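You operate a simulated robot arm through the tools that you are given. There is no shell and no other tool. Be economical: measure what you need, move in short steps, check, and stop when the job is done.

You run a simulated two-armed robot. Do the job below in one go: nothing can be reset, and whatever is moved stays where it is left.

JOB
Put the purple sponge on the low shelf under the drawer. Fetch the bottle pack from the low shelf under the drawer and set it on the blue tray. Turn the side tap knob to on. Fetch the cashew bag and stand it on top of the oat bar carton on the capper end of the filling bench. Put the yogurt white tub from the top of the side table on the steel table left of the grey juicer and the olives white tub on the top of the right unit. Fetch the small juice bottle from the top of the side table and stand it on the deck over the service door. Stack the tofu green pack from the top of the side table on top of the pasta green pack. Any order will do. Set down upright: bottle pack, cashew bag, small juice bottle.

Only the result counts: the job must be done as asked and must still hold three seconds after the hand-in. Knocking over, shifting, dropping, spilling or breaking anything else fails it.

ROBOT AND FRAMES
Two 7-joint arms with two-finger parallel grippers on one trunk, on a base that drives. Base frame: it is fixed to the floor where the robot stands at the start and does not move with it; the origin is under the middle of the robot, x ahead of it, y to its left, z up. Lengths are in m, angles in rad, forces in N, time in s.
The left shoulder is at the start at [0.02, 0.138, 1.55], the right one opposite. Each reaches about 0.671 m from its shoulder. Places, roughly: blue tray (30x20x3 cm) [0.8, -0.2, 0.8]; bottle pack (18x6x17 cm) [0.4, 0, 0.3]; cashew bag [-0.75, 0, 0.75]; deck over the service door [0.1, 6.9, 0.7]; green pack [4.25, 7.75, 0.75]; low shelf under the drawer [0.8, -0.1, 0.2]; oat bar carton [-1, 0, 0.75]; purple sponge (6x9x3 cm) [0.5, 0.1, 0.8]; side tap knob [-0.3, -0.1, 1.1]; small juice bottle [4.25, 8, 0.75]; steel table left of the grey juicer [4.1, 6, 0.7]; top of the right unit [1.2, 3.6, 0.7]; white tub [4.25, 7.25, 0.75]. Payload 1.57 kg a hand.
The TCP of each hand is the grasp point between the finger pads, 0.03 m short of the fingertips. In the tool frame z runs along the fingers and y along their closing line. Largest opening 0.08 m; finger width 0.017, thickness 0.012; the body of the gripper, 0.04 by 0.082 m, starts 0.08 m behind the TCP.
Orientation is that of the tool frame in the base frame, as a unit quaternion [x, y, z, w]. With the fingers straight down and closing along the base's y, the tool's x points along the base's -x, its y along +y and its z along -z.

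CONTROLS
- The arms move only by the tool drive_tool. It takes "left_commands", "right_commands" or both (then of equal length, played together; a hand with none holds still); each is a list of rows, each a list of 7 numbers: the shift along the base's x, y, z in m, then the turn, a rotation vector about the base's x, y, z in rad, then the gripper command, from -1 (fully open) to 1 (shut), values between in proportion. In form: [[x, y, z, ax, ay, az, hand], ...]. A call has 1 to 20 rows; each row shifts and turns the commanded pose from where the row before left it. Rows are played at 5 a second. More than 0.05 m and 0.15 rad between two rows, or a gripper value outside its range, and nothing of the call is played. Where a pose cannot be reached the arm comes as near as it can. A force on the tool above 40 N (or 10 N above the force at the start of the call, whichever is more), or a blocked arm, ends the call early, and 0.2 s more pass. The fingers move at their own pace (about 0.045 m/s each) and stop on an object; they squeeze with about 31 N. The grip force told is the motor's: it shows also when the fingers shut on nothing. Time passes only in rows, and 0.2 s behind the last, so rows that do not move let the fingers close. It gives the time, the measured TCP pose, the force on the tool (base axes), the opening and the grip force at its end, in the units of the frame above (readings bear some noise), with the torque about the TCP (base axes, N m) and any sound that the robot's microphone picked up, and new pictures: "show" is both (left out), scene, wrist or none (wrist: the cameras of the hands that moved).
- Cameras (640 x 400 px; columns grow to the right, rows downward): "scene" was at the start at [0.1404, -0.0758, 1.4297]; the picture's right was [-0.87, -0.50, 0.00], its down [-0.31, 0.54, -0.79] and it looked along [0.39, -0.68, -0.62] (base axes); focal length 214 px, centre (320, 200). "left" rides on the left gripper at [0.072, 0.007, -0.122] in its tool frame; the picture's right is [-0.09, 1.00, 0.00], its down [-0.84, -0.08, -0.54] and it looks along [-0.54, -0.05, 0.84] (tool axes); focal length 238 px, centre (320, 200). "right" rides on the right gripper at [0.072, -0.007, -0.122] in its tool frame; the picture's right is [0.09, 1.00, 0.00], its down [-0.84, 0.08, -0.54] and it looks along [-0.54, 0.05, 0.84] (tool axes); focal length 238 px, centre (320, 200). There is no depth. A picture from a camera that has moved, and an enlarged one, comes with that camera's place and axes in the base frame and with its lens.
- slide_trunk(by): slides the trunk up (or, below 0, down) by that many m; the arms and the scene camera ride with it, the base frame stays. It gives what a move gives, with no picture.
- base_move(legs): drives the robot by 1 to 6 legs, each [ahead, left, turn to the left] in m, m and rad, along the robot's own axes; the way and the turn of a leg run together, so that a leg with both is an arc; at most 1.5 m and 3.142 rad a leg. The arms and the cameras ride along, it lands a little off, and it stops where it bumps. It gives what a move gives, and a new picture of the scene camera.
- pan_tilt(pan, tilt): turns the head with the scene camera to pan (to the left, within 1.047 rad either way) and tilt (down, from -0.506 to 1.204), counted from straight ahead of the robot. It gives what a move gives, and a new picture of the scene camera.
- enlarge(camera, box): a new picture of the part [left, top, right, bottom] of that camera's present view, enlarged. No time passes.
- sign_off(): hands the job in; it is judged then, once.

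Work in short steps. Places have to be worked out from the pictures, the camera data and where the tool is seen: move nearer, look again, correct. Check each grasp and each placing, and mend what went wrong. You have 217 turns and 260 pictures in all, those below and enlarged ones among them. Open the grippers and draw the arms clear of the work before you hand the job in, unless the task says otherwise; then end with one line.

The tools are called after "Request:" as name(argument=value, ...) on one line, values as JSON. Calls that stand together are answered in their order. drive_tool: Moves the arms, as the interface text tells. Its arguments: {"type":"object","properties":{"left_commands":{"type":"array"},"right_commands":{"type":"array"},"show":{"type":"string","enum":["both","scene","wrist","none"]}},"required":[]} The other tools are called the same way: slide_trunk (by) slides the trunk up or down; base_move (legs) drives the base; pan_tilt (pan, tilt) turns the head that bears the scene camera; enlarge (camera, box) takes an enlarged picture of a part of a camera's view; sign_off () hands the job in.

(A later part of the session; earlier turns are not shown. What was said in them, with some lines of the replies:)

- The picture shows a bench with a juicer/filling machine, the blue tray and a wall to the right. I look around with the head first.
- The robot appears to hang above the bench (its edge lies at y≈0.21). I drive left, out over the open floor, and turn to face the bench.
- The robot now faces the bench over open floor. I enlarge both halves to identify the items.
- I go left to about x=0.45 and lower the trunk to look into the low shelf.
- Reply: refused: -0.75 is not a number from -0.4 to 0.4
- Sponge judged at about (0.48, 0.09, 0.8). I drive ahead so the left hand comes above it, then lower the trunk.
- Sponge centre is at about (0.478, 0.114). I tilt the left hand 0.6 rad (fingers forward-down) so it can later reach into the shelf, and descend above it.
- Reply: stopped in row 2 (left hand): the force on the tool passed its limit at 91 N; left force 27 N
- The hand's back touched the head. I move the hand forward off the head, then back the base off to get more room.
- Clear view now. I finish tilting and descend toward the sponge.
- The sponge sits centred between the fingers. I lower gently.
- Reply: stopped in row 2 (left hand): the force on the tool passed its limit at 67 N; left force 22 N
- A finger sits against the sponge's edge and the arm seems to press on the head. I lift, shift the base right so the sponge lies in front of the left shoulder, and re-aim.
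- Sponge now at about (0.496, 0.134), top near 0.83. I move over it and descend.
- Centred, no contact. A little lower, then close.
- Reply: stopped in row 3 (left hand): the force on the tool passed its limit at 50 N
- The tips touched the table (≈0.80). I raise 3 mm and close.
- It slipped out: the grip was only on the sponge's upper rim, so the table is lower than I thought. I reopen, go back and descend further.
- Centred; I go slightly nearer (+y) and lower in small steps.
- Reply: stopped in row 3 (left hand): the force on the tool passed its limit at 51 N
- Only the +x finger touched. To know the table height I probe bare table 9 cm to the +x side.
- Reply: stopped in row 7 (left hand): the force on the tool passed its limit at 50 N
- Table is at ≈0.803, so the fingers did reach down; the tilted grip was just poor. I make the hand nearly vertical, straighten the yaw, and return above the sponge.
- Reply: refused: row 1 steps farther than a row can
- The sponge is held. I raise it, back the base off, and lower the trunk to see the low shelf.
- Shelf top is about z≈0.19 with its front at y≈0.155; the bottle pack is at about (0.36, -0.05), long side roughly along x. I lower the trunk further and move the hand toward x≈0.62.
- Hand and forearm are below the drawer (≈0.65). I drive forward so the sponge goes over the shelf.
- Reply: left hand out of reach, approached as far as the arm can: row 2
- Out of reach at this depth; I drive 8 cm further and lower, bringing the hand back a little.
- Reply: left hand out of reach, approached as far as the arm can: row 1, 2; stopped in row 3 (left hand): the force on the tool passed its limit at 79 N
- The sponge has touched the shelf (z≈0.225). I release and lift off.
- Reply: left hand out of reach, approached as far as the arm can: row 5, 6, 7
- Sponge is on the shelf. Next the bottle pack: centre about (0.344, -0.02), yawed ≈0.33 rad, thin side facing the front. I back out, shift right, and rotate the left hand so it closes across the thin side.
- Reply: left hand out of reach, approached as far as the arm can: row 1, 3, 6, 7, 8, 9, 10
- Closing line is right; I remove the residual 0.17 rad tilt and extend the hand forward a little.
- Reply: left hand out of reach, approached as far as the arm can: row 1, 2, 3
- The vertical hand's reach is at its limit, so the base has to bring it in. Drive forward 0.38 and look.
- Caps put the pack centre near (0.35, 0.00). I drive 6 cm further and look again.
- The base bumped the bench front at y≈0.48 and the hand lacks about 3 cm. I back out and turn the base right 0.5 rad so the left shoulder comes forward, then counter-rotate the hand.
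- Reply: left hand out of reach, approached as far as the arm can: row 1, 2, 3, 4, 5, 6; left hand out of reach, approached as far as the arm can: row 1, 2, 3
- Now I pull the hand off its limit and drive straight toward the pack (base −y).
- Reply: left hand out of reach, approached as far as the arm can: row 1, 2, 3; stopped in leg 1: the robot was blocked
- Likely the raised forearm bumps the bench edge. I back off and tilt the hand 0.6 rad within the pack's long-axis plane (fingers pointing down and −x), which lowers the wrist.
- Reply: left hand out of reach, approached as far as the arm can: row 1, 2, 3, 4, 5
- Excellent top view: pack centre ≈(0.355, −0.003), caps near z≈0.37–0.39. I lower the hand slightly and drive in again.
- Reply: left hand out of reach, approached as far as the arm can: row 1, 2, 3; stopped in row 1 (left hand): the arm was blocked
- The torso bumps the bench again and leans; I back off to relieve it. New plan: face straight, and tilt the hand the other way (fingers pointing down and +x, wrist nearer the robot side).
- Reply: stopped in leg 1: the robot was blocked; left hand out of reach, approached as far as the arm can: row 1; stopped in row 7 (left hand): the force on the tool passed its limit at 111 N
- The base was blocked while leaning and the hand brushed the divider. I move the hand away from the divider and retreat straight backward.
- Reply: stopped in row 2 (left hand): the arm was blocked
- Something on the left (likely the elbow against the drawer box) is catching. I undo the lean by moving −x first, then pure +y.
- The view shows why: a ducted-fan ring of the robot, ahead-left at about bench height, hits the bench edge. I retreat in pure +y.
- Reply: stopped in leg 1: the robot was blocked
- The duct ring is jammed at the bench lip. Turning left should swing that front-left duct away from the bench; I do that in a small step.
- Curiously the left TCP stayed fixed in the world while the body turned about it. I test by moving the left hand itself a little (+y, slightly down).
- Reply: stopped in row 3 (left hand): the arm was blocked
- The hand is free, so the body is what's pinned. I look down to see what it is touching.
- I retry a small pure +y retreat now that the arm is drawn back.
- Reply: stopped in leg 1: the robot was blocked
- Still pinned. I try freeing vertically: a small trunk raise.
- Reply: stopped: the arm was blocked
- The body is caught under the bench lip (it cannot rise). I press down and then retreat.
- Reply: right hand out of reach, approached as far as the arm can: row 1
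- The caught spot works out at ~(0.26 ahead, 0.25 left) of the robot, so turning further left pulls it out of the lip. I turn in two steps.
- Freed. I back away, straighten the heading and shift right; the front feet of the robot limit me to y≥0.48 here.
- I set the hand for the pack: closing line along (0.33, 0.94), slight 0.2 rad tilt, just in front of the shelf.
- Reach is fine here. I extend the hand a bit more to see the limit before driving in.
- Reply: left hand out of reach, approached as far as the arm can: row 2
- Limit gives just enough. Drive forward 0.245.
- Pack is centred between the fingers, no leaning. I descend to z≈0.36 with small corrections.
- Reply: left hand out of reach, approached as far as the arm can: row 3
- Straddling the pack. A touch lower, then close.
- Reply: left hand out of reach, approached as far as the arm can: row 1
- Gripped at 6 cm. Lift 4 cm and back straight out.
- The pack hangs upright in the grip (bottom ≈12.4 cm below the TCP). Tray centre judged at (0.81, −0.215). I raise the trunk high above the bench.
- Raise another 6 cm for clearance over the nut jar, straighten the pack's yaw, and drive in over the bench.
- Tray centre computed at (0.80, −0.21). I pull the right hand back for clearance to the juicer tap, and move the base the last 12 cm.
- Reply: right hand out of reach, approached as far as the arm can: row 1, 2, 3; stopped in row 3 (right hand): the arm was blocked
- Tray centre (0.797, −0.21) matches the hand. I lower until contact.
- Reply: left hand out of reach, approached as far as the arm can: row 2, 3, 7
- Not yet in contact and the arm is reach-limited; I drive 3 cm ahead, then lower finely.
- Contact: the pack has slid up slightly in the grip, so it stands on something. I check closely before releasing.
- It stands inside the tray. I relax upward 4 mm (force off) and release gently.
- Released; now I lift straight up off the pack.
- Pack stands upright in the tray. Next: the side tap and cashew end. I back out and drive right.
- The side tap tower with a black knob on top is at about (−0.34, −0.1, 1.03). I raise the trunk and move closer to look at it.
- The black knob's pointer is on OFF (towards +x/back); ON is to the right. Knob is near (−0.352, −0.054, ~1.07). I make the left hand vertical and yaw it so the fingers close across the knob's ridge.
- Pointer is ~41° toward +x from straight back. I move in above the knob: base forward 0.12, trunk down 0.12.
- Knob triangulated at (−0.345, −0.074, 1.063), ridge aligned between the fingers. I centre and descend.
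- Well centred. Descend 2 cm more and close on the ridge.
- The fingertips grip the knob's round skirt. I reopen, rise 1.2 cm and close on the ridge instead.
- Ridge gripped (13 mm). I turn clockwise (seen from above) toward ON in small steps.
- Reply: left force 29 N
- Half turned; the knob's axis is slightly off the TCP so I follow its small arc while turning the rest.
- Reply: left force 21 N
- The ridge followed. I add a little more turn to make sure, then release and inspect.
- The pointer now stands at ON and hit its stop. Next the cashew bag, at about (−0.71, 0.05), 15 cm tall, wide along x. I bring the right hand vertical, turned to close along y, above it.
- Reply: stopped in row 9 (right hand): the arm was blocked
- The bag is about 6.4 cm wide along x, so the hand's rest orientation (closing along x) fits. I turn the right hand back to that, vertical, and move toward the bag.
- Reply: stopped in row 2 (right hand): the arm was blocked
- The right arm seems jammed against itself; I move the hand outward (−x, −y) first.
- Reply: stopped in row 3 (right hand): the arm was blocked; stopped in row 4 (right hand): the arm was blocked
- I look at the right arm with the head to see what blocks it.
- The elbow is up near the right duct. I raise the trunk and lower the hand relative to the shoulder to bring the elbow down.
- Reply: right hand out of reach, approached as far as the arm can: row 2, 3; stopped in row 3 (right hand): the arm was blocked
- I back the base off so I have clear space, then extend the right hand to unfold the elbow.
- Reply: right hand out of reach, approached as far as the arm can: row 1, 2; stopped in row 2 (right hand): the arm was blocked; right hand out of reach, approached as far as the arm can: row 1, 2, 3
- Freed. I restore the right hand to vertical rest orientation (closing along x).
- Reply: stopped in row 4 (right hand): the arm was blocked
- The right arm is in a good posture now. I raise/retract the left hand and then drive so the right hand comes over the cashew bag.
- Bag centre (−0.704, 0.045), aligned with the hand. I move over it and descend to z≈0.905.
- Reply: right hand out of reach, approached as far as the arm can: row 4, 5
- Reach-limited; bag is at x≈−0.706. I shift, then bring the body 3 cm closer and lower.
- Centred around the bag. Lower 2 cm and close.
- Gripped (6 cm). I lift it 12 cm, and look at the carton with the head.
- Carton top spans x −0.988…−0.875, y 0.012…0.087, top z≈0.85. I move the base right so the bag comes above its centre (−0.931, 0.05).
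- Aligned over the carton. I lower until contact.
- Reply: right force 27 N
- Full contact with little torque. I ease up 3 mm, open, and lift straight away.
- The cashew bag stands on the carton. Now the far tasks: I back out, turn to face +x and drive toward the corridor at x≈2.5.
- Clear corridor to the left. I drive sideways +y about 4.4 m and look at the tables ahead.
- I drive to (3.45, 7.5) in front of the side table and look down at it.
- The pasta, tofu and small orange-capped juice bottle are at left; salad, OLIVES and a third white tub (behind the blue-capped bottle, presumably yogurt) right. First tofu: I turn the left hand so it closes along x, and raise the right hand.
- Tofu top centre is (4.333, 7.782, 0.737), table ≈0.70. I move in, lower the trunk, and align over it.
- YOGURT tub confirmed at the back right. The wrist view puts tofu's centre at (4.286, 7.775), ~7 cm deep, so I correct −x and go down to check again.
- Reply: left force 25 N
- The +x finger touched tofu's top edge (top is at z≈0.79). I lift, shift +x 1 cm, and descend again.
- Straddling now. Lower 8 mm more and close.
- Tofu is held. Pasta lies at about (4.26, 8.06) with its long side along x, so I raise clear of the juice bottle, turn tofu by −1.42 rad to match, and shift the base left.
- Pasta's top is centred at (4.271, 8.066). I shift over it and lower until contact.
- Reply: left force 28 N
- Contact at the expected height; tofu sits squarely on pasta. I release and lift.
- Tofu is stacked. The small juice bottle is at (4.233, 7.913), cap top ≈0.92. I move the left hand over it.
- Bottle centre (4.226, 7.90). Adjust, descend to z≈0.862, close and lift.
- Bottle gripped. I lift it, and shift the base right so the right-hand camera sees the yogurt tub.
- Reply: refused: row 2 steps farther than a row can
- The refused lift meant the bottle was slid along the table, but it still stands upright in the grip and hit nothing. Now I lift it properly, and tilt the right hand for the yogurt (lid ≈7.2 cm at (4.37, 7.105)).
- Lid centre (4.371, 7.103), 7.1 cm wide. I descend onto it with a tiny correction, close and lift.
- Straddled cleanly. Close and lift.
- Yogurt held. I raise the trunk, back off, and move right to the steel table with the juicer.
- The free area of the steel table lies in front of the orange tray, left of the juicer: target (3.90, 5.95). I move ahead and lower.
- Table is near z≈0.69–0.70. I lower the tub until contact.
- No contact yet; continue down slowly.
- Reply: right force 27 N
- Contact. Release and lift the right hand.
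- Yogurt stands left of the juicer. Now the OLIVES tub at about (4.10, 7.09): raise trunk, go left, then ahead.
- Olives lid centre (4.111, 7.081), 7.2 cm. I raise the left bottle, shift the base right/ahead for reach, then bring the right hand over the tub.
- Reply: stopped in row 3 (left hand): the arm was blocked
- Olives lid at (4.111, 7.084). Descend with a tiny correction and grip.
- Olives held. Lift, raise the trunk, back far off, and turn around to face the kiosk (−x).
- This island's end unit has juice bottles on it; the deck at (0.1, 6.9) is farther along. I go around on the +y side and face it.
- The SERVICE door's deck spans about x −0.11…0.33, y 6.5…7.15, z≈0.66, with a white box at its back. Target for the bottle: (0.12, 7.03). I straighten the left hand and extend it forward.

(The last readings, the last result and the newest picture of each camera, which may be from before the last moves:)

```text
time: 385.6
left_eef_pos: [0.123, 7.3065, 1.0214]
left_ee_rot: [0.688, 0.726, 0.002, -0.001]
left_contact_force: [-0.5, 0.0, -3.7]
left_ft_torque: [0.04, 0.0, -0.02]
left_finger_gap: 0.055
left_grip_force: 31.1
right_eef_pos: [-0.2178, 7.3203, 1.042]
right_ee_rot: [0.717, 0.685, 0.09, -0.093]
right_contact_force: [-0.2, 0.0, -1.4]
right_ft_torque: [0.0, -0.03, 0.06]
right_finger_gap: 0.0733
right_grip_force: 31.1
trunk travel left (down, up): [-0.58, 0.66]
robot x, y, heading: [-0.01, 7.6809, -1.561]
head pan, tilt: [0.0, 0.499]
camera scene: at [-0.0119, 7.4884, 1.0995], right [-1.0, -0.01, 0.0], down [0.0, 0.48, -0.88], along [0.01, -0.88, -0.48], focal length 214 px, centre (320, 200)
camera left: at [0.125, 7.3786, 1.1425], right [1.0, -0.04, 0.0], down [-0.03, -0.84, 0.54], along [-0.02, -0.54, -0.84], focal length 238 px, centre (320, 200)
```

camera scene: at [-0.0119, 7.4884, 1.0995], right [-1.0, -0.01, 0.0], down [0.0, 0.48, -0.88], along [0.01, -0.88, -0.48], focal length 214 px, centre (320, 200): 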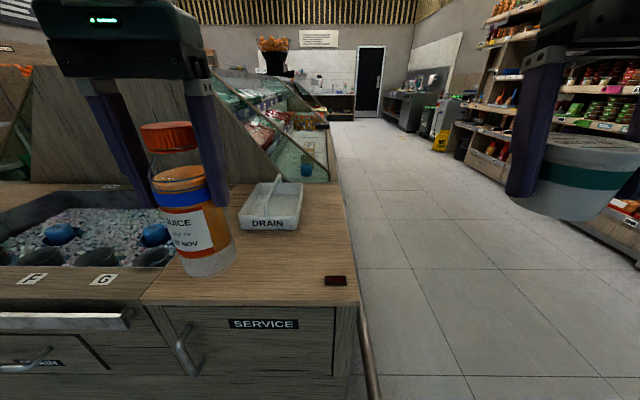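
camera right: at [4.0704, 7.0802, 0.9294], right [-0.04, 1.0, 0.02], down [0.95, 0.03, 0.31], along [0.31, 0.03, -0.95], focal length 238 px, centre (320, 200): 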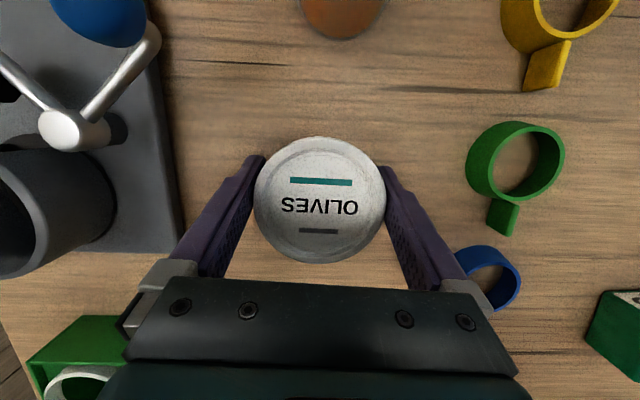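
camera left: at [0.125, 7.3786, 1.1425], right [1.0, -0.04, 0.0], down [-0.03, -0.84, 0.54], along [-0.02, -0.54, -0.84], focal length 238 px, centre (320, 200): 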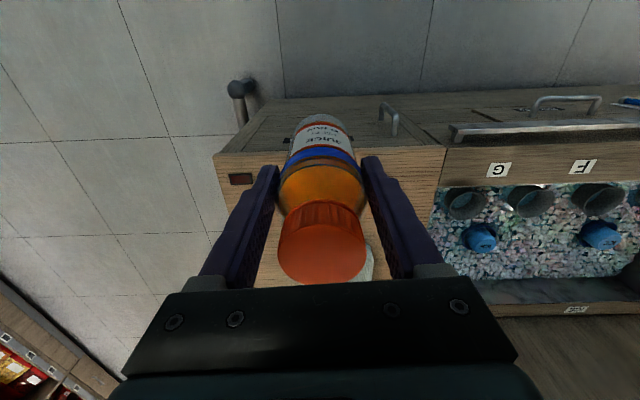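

Deck is at z≈0.734, front edge y≈7.226; the DRAIN box's front is at y≈6.995. Target (0.125, 7.11). I drive ahead 0.195 and lower.

Request:
base_move(legs=[[0.195, 0, -0.008]])

Request:
drive_tool(left_commands=[[0, 0, -0.04, 0, 0, 0, 1], [0, 0, -0.04, 0, 0, 0, 1], [0, 0, -0.04, 0, 0, 0, 1], [0, 0, -0.02, 0, 0, 0, 1]])

```text
time: 387.2
left_eef_pos: [0.1201, 7.1133, 1.0207]
left_ee_rot: [0.69, 0.724, 0.002, -0.001]
left_contact_force: [-0.5, -0.1, -2.5]
left_ft_torque: [0.04, 0.02, -0.03]
left_finger_gap: 0.0548
left_grip_force: 30.9
right_eef_pos: [-0.2198, 7.1285, 1.0404]
right_ee_rot: [0.718, 0.684, 0.09, -0.093]
right_contact_force: [0.9, 0.5, -1.9]
right_ft_torque: [0.03, 0.01, -0.01]
right_finger_gap: 0.0734
right_grip_force: 31.1
trunk travel left (down, up): [-0.58, 0.66]
robot x, y, heading: [-0.0082, 7.4849, -1.561]
head pan, tilt: [0.0, 0.499]
camera scene: at [-0.0115, 7.2956, 1.0995], right [-1.0, 0.0, 0.0], down [0.0, 0.48, -0.88], along [0.0, -0.88, -0.48], focal length 214 px, centre (320, 200)
```

scene: 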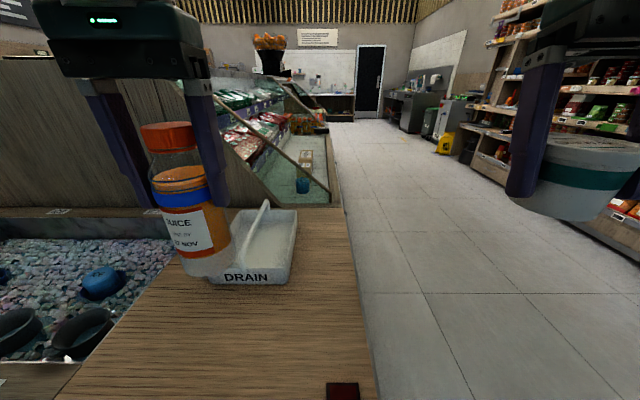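

```text
time: 388.2
left_eef_pos: [0.1234, 7.114, 0.8807]
left_ee_rot: [0.689, 0.724, 0.002, 0.0]
left_contact_force: [0.0, -0.5, -3.0]
left_ft_torque: [0.07, 0.03, 0.03]
left_finger_gap: 0.0551
left_grip_force: 31.0
right_eef_pos: [-0.2189, 7.1296, 1.0411]
right_ee_rot: [0.718, 0.684, 0.09, -0.092]
right_contact_force: [-0.1, -0.2, -1.5]
right_ft_torque: [-0.03, 0.0, -0.03]
right_finger_gap: 0.0733
right_grip_force: 31.1
trunk travel left (down, up): [-0.58, 0.66]
robot x, y, heading: [-0.009, 7.4857, -1.565]
head pan, tilt: [0.0, 0.499]
camera scene: at [-0.0115, 7.2958, 1.0995], right [-1.0, 0.0, 0.0], down [0.0, 0.48, -0.88], along [0.0, -0.88, -0.48], focal length 214 px, centre (320, 200)
camera left: at [0.1267, 7.1864, 1.0027], right [1.0, -0.04, 0.0], down [-0.04, -0.84, 0.54], along [-0.02, -0.54, -0.84], focal length 238 px, centre (320, 200)
```

scene: 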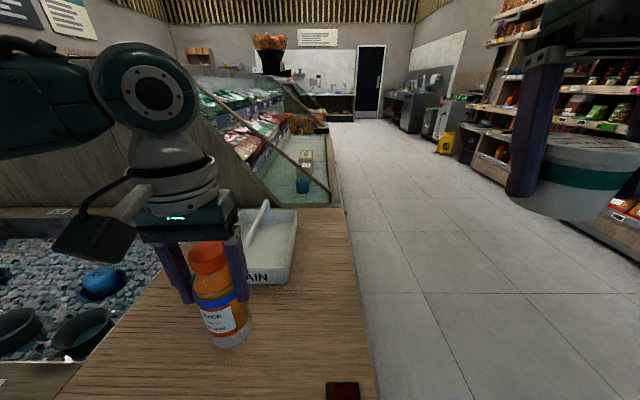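
left: 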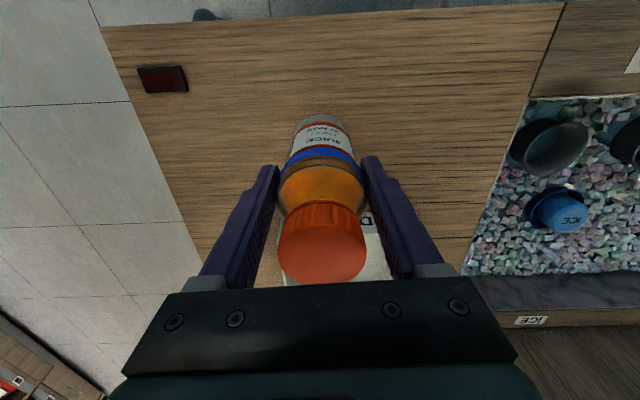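

Bottle is well clear of the box. I lower in fine steps until contact.

Request:
drive_tool(left_commands=[[0, 0, -0.012, 0, 0, 0, 1], [0, 0, -0.006, 0, 0, 0, 1], [0, 0, -0.005, 0, 0, 0, 1], [0, 0, -0.005, 0, 0, 0, 1], [0, 0, -0.005, 0, 0, 0, 1], [0, 0, -0.005, 0, 0, 0, 1], [0, 0, -0.005, 0, 0, 0, 1]], show="none")

```text
time: 389.8
left_eef_pos: [0.1213, 7.1149, 0.8371]
left_ee_rot: [0.688, 0.725, 0.002, 0.0]
left_contact_force: [-0.1, -0.1, -2.7]
left_ft_torque: [0.03, 0.01, 0.01]
left_finger_gap: 0.0553
left_grip_force: 30.9
right_eef_pos: [-0.2181, 7.1293, 1.0405]
right_ee_rot: [0.719, 0.683, 0.092, -0.092]
right_contact_force: [0.2, 0.2, -1.3]
right_ft_torque: [0.02, -0.02, 0.0]
right_finger_gap: 0.0732
right_grip_force: 31.2
trunk travel left (down, up): [-0.58, 0.66]
robot x, y, heading: [-0.0094, 7.4911, -1.564]
head pan, tilt: [0.0, 0.499]
```

Request:
drive_tool(left_commands=[[0, 0, -0.005, 0, 0, 0, 1], [0, 0, -0.005, 0, 0, 0, 1], [0, 0, -0.005, 0, 0, 0, 1], [0, 0, -0.005, 0, 0, 0, 1], [0, 0, -0.005, 0, 0, 0, 1], [0, 0, -0.005, 0, 0, 0, 1], [0, 0, -0.005, 0, 0, 0, 1], [0, 0, -0.005, 0, 0, 0, 1]], show="wrist")

```text
time: 391.6
left_eef_pos: [0.1226, 7.1109, 0.8028]
left_ee_rot: [0.689, 0.724, -0.001, 0.001]
left_contact_force: [2.4, 0.0, 12.8]
left_ft_torque: [0.17, -0.2, -0.02]
left_finger_gap: 0.0547
left_grip_force: 30.7
right_eef_pos: [-0.2173, 7.1291, 1.0407]
right_ee_rot: [0.718, 0.683, 0.092, -0.091]
right_contact_force: [0.1, 0.3, -1.8]
right_ft_torque: [0.01, 0.01, -0.01]
right_finger_gap: 0.0733
right_grip_force: 31.3
trunk travel left (down, up): [-0.58, 0.66]
robot x, y, heading: [-0.0126, 7.4868, -1.563]
head pan, tilt: [0.0, 0.499]
stopped in row 8 (left hand): the force on the tool passed its limit at 46 N (the readings are from after the stop); the commanded pose is now the measured one
camera left: at [0.126, 7.1837, 0.9235], right [1.0, -0.04, 0.0], down [-0.04, -0.84, 0.54], along [-0.02, -0.54, -0.84], focal length 238 px, centre (320, 200)
```

left: 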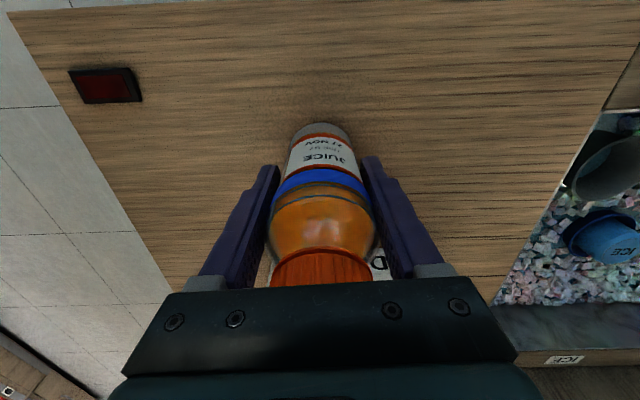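

Contact. I open slowly and lift straight up.

Request:
drive_tool(left_commands=[[0, 0, 0.002, 0, 0, 0, 1], [0, 0, 0, 0, 0, 0, 0.2], [0, 0, 0, 0, 0, 0, -0.3], [0, 0, 0, 0, 0, 0, -1], [0, 0, 0, 0, 0, 0, -1], [0, 0, 0.02, 0, 0, 0, -1], [0, 0, 0.03, 0, 0, 0, -1], [0, 0, 0.04, 0, 0, 0, -1], [0, 0, 0.04, 0, 0, 0, -1], [0, 0, 0.04, 0, 0, 0, -1], [0, 0, 0.03, 0, 0, 0, -1]], show="wrist")

```text
time: 394.0
left_eef_pos: [0.1222, 7.1126, 1.0029]
left_ee_rot: [0.69, 0.724, 0.001, 0.0]
left_contact_force: [0.2, 0.7, 0.0]
left_ft_torque: [-0.01, 0.03, -0.02]
left_finger_gap: 0.0799
left_grip_force: 0.0
right_eef_pos: [-0.2178, 7.13, 1.0416]
right_ee_rot: [0.718, 0.683, 0.091, -0.093]
right_contact_force: [-0.3, 0.1, -1.8]
right_ft_torque: [0.02, 0.04, -0.02]
right_finger_gap: 0.0733
right_grip_force: 31.2
trunk travel left (down, up): [-0.58, 0.66]
robot x, y, heading: [-0.0126, 7.4902, -1.569]
head pan, tilt: [0.0, 0.499]
camera left: at [0.1256, 7.1837, 1.1253], right [1.0, -0.04, 0.0], down [-0.04, -0.84, 0.54], along [-0.02, -0.54, -0.84], focal length 238 px, centre (320, 200)
```

left: 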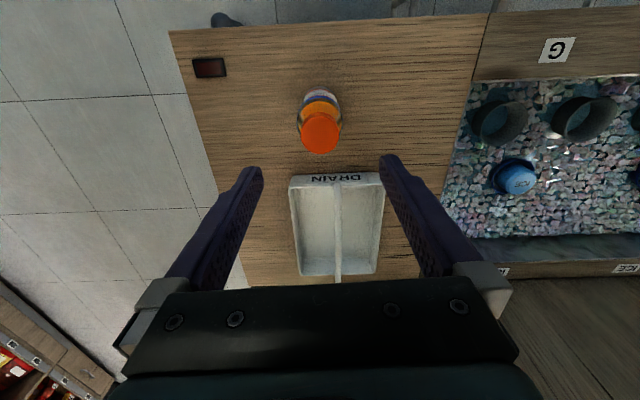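

The bottle stands on the deck. Last item: the olives tub onto the right unit at (1.2, 3.6). I drive around the island to its +x side and face −x.

Request:
base_move(legs=[[-0.65, 0, 0], [0, 1.5, 0], [0, 1.05, 0], [1.5, 0, 0], [1.5, 0, 0], [1.45, 0, 0]])

Request:
base_move(legs=[[0, 0, -1.57]])

```text
time: 430.3
left_eef_pos: [2.7734, 3.3866, 1.0032]
left_ee_rot: [0.693, 0.721, 0.0, -0.001]
left_contact_force: [-0.4, -0.6, 0.1]
left_ft_torque: [0.01, 0.02, 0.01]
left_finger_gap: 0.08
left_grip_force: 0.1
right_eef_pos: [2.4328, 3.4074, 1.0409]
right_ee_rot: [0.722, 0.68, 0.091, -0.092]
right_contact_force: [-0.9, 0.1, -2.0]
right_ft_torque: [0.02, 0.02, -0.04]
right_finger_gap: 0.0733
right_grip_force: 31.7
trunk travel left (down, up): [-0.58, 0.66]
robot x, y, heading: [2.6461, 3.7681, -1.574]
head pan, tilt: [0.0, 0.499]
camera scene: at [2.642, 3.5724, 1.0995], right [-1.0, 0.01, 0.0], down [0.0, 0.48, -0.88], along [-0.01, -0.88, -0.48], focal length 214 px, centre (320, 200)
```

scene: 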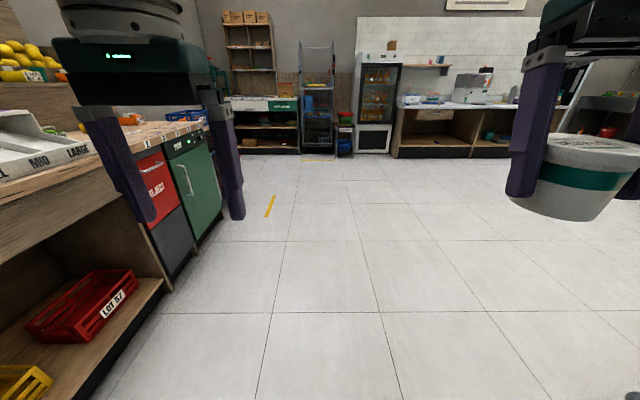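

```text
time: 434.5
left_eef_pos: [2.2693, 3.6312, 1.0024]
left_ee_rot: [1.0, 0.026, 0.001, 0.0]
left_contact_force: [-0.4, -0.6, 0.2]
left_ft_torque: [-0.03, -0.02, 0.03]
left_finger_gap: 0.0798
left_grip_force: 0.0
right_eef_pos: [2.2868, 3.9721, 1.0413]
right_ee_rot: [0.991, -0.023, 0.13, -0.002]
right_contact_force: [-0.1, 0.0, -1.0]
right_ft_torque: [0.0, -0.02, -0.01]
right_finger_gap: 0.0733
right_grip_force: 31.3
trunk travel left (down, up): [-0.58, 0.66]
robot x, y, heading: [2.6461, 3.7648, -3.135]
head pan, tilt: [0.0, 0.499]
camera scene: at [2.4524, 3.7621, 1.0995], right [-0.01, 1.0, 0.0], down [0.48, 0.0, -0.88], along [-0.88, -0.01, -0.48], focal length 214 px, centre (320, 200)
```

scene: 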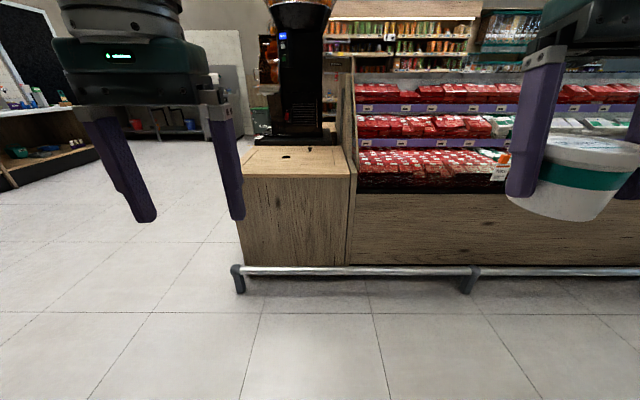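

Request:
enlarge(camera="scene", box=[220, 100, 370, 200])

```text
4.00 times, centred on (295, 150) of scene
camera zoom: at [2.4524, 3.7621, 1.0995], right [-0.01, 1.0, 0.0], down [0.48, 0.0, -0.88], along [-0.88, -0.01, -0.48], focal length 858 px, centre (420, 400)
```

zoom: 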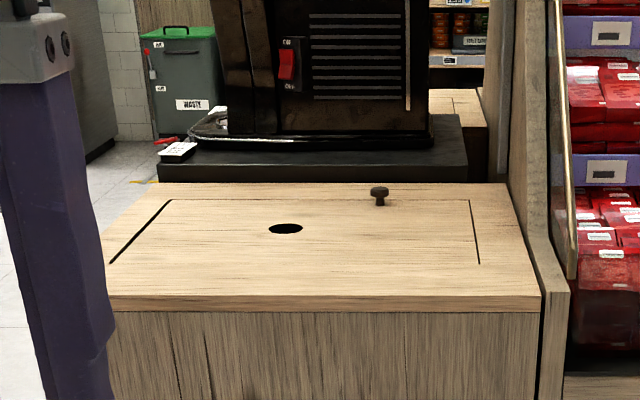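

The top is a hatch with a hole and a small knob; a clear spot is (1.24, 3.67). I drive there and lower the trunk.

Request:
base_move(legs=[[0, 0.3, 0], [1.045, 0, 0]])

Request:
slide_trunk(by=-0.12)

Request:
drive_tool(right_commands=[[0, 0, -0.04, 0, 0, 0, 1], [0, 0, -0.04, 0, 0, 0, 1]])

```text
time: 441.6
left_eef_pos: [1.2173, 3.3388, 1.0035]
left_ee_rot: [1.0, 0.02, 0.001, 0.0]
left_contact_force: [0.1, -0.2, -0.1]
left_ft_torque: [0.02, -0.01, 0.04]
left_finger_gap: 0.0799
left_grip_force: 0.0
right_eef_pos: [1.2371, 3.6804, 1.0415]
right_ee_rot: [0.991, -0.03, 0.13, 0.0]
right_contact_force: [-0.4, 0.3, -2.0]
right_ft_torque: [-0.01, 0.01, 0.0]
right_finger_gap: 0.0732
right_grip_force: 31.3
trunk travel left (down, up): [-0.58, 0.66]
robot x, y, heading: [1.5908, 3.4663, 3.137]
head pan, tilt: [0.0, 0.499]
camera scene: at [1.4002, 3.4677, 1.0995], right [0.01, 1.0, 0.0], down [0.48, 0.0, -0.88], along [-0.88, 0.01, -0.48], focal length 214 px, centre (320, 200)
```

scene: 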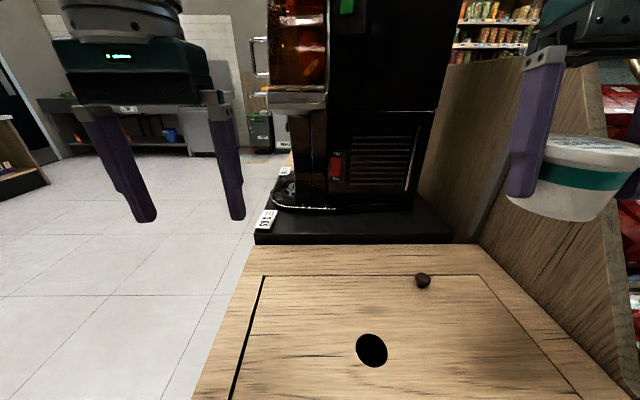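

```text
time: 443.1
left_eef_pos: [1.2159, 3.3395, 0.883]
left_ee_rot: [1.0, 0.019, 0.001, 0.001]
left_contact_force: [-0.7, -0.1, -0.7]
left_ft_torque: [-0.01, -0.01, 0.01]
left_finger_gap: 0.08
left_grip_force: 0.0
right_eef_pos: [1.2383, 3.6795, 0.9216]
right_ee_rot: [0.991, -0.03, 0.129, -0.001]
right_contact_force: [-0.1, -0.4, -1.2]
right_ft_torque: [-0.02, 0.0, 0.01]
right_finger_gap: 0.0731
right_grip_force: 30.8
trunk travel left (down, up): [-0.46, 0.78]
robot x, y, heading: [1.5945, 3.4664, 3.137]
head pan, tilt: [0.0, 0.499]
```

```text
time: 443.7
left_eef_pos: [1.2164, 3.3399, 0.8827]
left_ee_rot: [1.0, 0.019, 0.001, 0.0]
left_contact_force: [-0.9, -0.2, 0.4]
left_ft_torque: [0.02, -0.01, 0.0]
left_finger_gap: 0.0798
left_grip_force: 0.1
right_eef_pos: [1.2383, 3.6792, 0.8421]
right_ee_rot: [0.991, -0.03, 0.13, 0.0]
right_contact_force: [0.9, 0.7, -1.5]
right_ft_torque: [-0.02, -0.02, 0.03]
right_finger_gap: 0.0734
right_grip_force: 30.6
trunk travel left (down, up): [-0.46, 0.78]
robot x, y, heading: [1.5945, 3.4694, 3.137]
head pan, tilt: [0.0, 0.499]
camera scene: at [1.4005, 3.4675, 0.9795], right [0.01, 1.0, 0.0], down [0.48, 0.0, -0.88], along [-0.88, 0.01, -0.48], focal length 214 px, centre (320, 200)
camera right: at [1.275, 3.6826, 0.9785], right [0.03, -1.0, 0.02], down [-0.95, -0.02, 0.31], along [-0.31, -0.02, -0.95], focal length 238 px, centre (320, 200)
```

scene: 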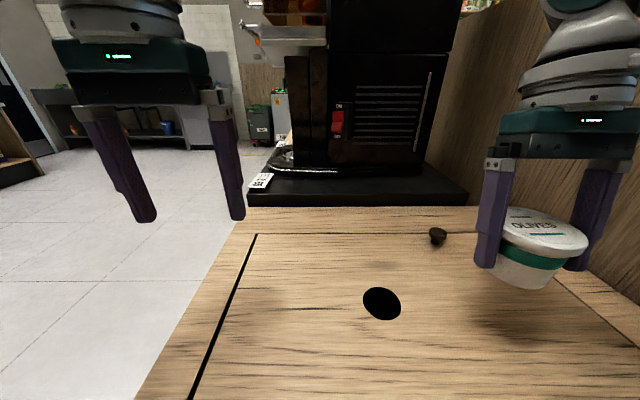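
right: 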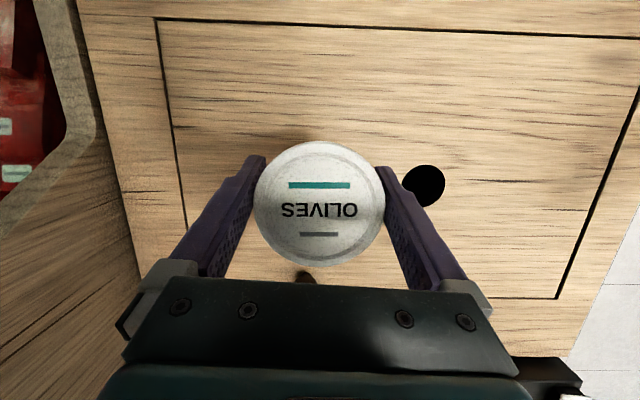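

Spot is clear of hole and knob. I lower to contact.

Request:
drive_tool(right_commands=[[0, 0, -0.04, 0, 0, 0, 1], [0, 0, -0.04, 0, 0, 0, 1], [0, 0, -0.02, 0, 0, 0, 1], [0, 0, -0.01, 0, 0, 0, 1], [0, 0, -0.006, 0, 0, 0, 1], [0, 0, -0.005, 0, 0, 0, 1], [0, 0, -0.005, 0, 0, 0, 1], [0, 0, -0.005, 0, 0, 0, 1], [0, 0, -0.005, 0, 0, 0, 1]], show="none")

```text
time: 444.7
left_eef_pos: [1.216, 3.341, 0.8834]
left_ee_rot: [1.0, 0.018, 0.0, 0.0]
left_contact_force: [0.1, -0.4, 0.7]
left_ft_torque: [-0.02, 0.0, 0.01]
left_finger_gap: 0.0799
left_grip_force: 0.1
right_eef_pos: [1.2331, 3.6826, 0.7411]
right_ee_rot: [0.992, -0.029, 0.126, 0.002]
right_contact_force: [0.3, 1.9, 17.6]
right_ft_torque: [-0.2, 0.1, 0.07]
right_finger_gap: 0.0729
right_grip_force: 30.4
trunk travel left (down, up): [-0.46, 0.78]
robot x, y, heading: [1.5918, 3.4683, 3.139]
head pan, tilt: [0.0, 0.499]
stopped in row 4 (right hand): the force on the tool passed its limit at 64 N (the readings are from after the stop); the commanded pose is now the measured one
```

Contact (surface ≈0.70). Release and lift.

Request:
drive_tool(right_commands=[[0, 0, 0.003, 0, 0, 0, 1], [0, 0, 0, 0, 0, 0, 0.2], [0, 0, 0, 0, 0, 0, -0.6], [0, 0, 0, 0, 0, 0, -1], [0, 0, 0, 0, 0, 0, -1], [0, 0, 0.02, 0, 0, 0, -1], [0, 0, 0.04, 0, 0, 0, -1], [0, 0, 0.05, 0, 0, 0, -1], [0, 0, 0.05, 0, 0, 0, -1], [0, 0, 0.04, 0, 0, 0, -1]])

```text
time: 446.9
left_eef_pos: [1.2168, 3.3405, 0.8828]
left_ee_rot: [1.0, 0.02, 0.001, 0.0]
left_contact_force: [-0.3, 0.0, 0.3]
left_ft_torque: [0.0, -0.03, 0.0]
left_finger_gap: 0.08
left_grip_force: 0.1
right_eef_pos: [1.2366, 3.6795, 0.9402]
right_ee_rot: [0.991, -0.03, 0.128, 0.003]
right_contact_force: [-0.4, 0.2, 0.1]
right_ft_torque: [0.04, 0.01, 0.01]
right_finger_gap: 0.0799
right_grip_force: 0.0
trunk travel left (down, up): [-0.46, 0.78]
robot x, y, heading: [1.5955, 3.4711, 3.133]
head pan, tilt: [0.0, 0.499]
camera scene: at [1.4001, 3.4679, 0.9795], right [0.01, 1.0, 0.0], down [0.48, 0.0, -0.88], along [-0.88, 0.01, -0.48], focal length 214 px, centre (320, 200)
camera right: at [1.2727, 3.6841, 1.0778], right [0.03, -1.0, 0.02], down [-0.95, -0.02, 0.31], along [-0.31, -0.03, -0.95], focal length 238 px, centre (320, 200)
```

scene: 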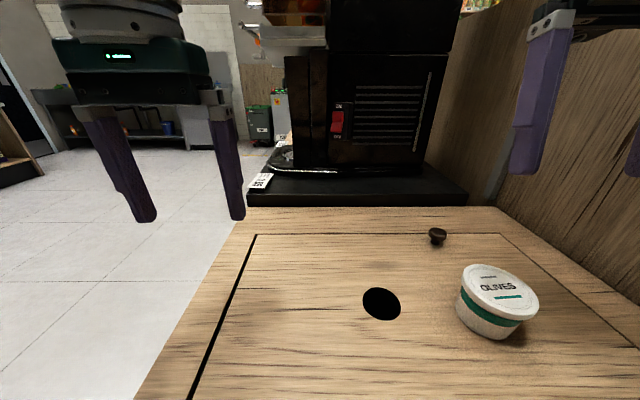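
right: 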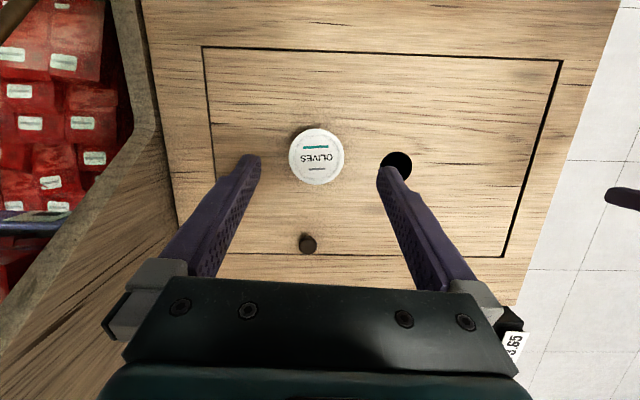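

Olives tub stands on the right unit. I draw the arms clear by backing off.

Request:
base_move(legs=[[-0.8, 0, 0]])

```text
time: 451.1
left_eef_pos: [2.0147, 3.3354, 0.8845]
left_ee_rot: [1.0, 0.022, 0.001, 0.0]
left_contact_force: [-0.9, -0.6, 0.6]
left_ft_torque: [0.01, 0.02, 0.0]
left_finger_gap: 0.08
left_grip_force: 0.1
right_eef_pos: [2.0325, 3.6746, 0.939]
right_ee_rot: [0.991, -0.027, 0.128, 0.003]
right_contact_force: [0.4, -0.3, 0.0]
right_ft_torque: [0.0, -0.01, 0.02]
right_finger_gap: 0.0798
right_grip_force: 0.1
trunk travel left (down, up): [-0.46, 0.78]
robot x, y, heading: [2.3906, 3.466, 3.14]
head pan, tilt: [0.0, 0.499]
camera scene: at [2.1983, 3.4636, 0.9795], right [0.0, 1.0, 0.0], down [0.48, 0.0, -0.88], along [-0.88, 0.0, -0.48], focal length 214 px, centre (320, 200)
```

scene: 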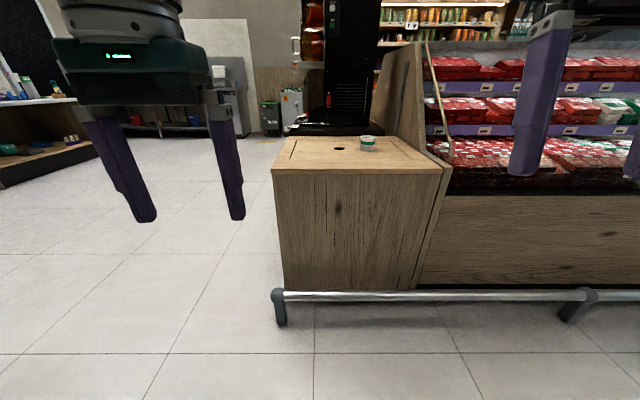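

All placings were checked, both grippers are open and the arms are clear, so I hand the job in.

Request:
sign_off()

```text
The job is handed in.
```

All seven parts of the job were done and the job is handed in; each placing was checked in the pictures as I set it down, and nothing else was seen knocked over or shifted, though I dragged the juice bottle about 35 cm across the side table when a lift command was refused.
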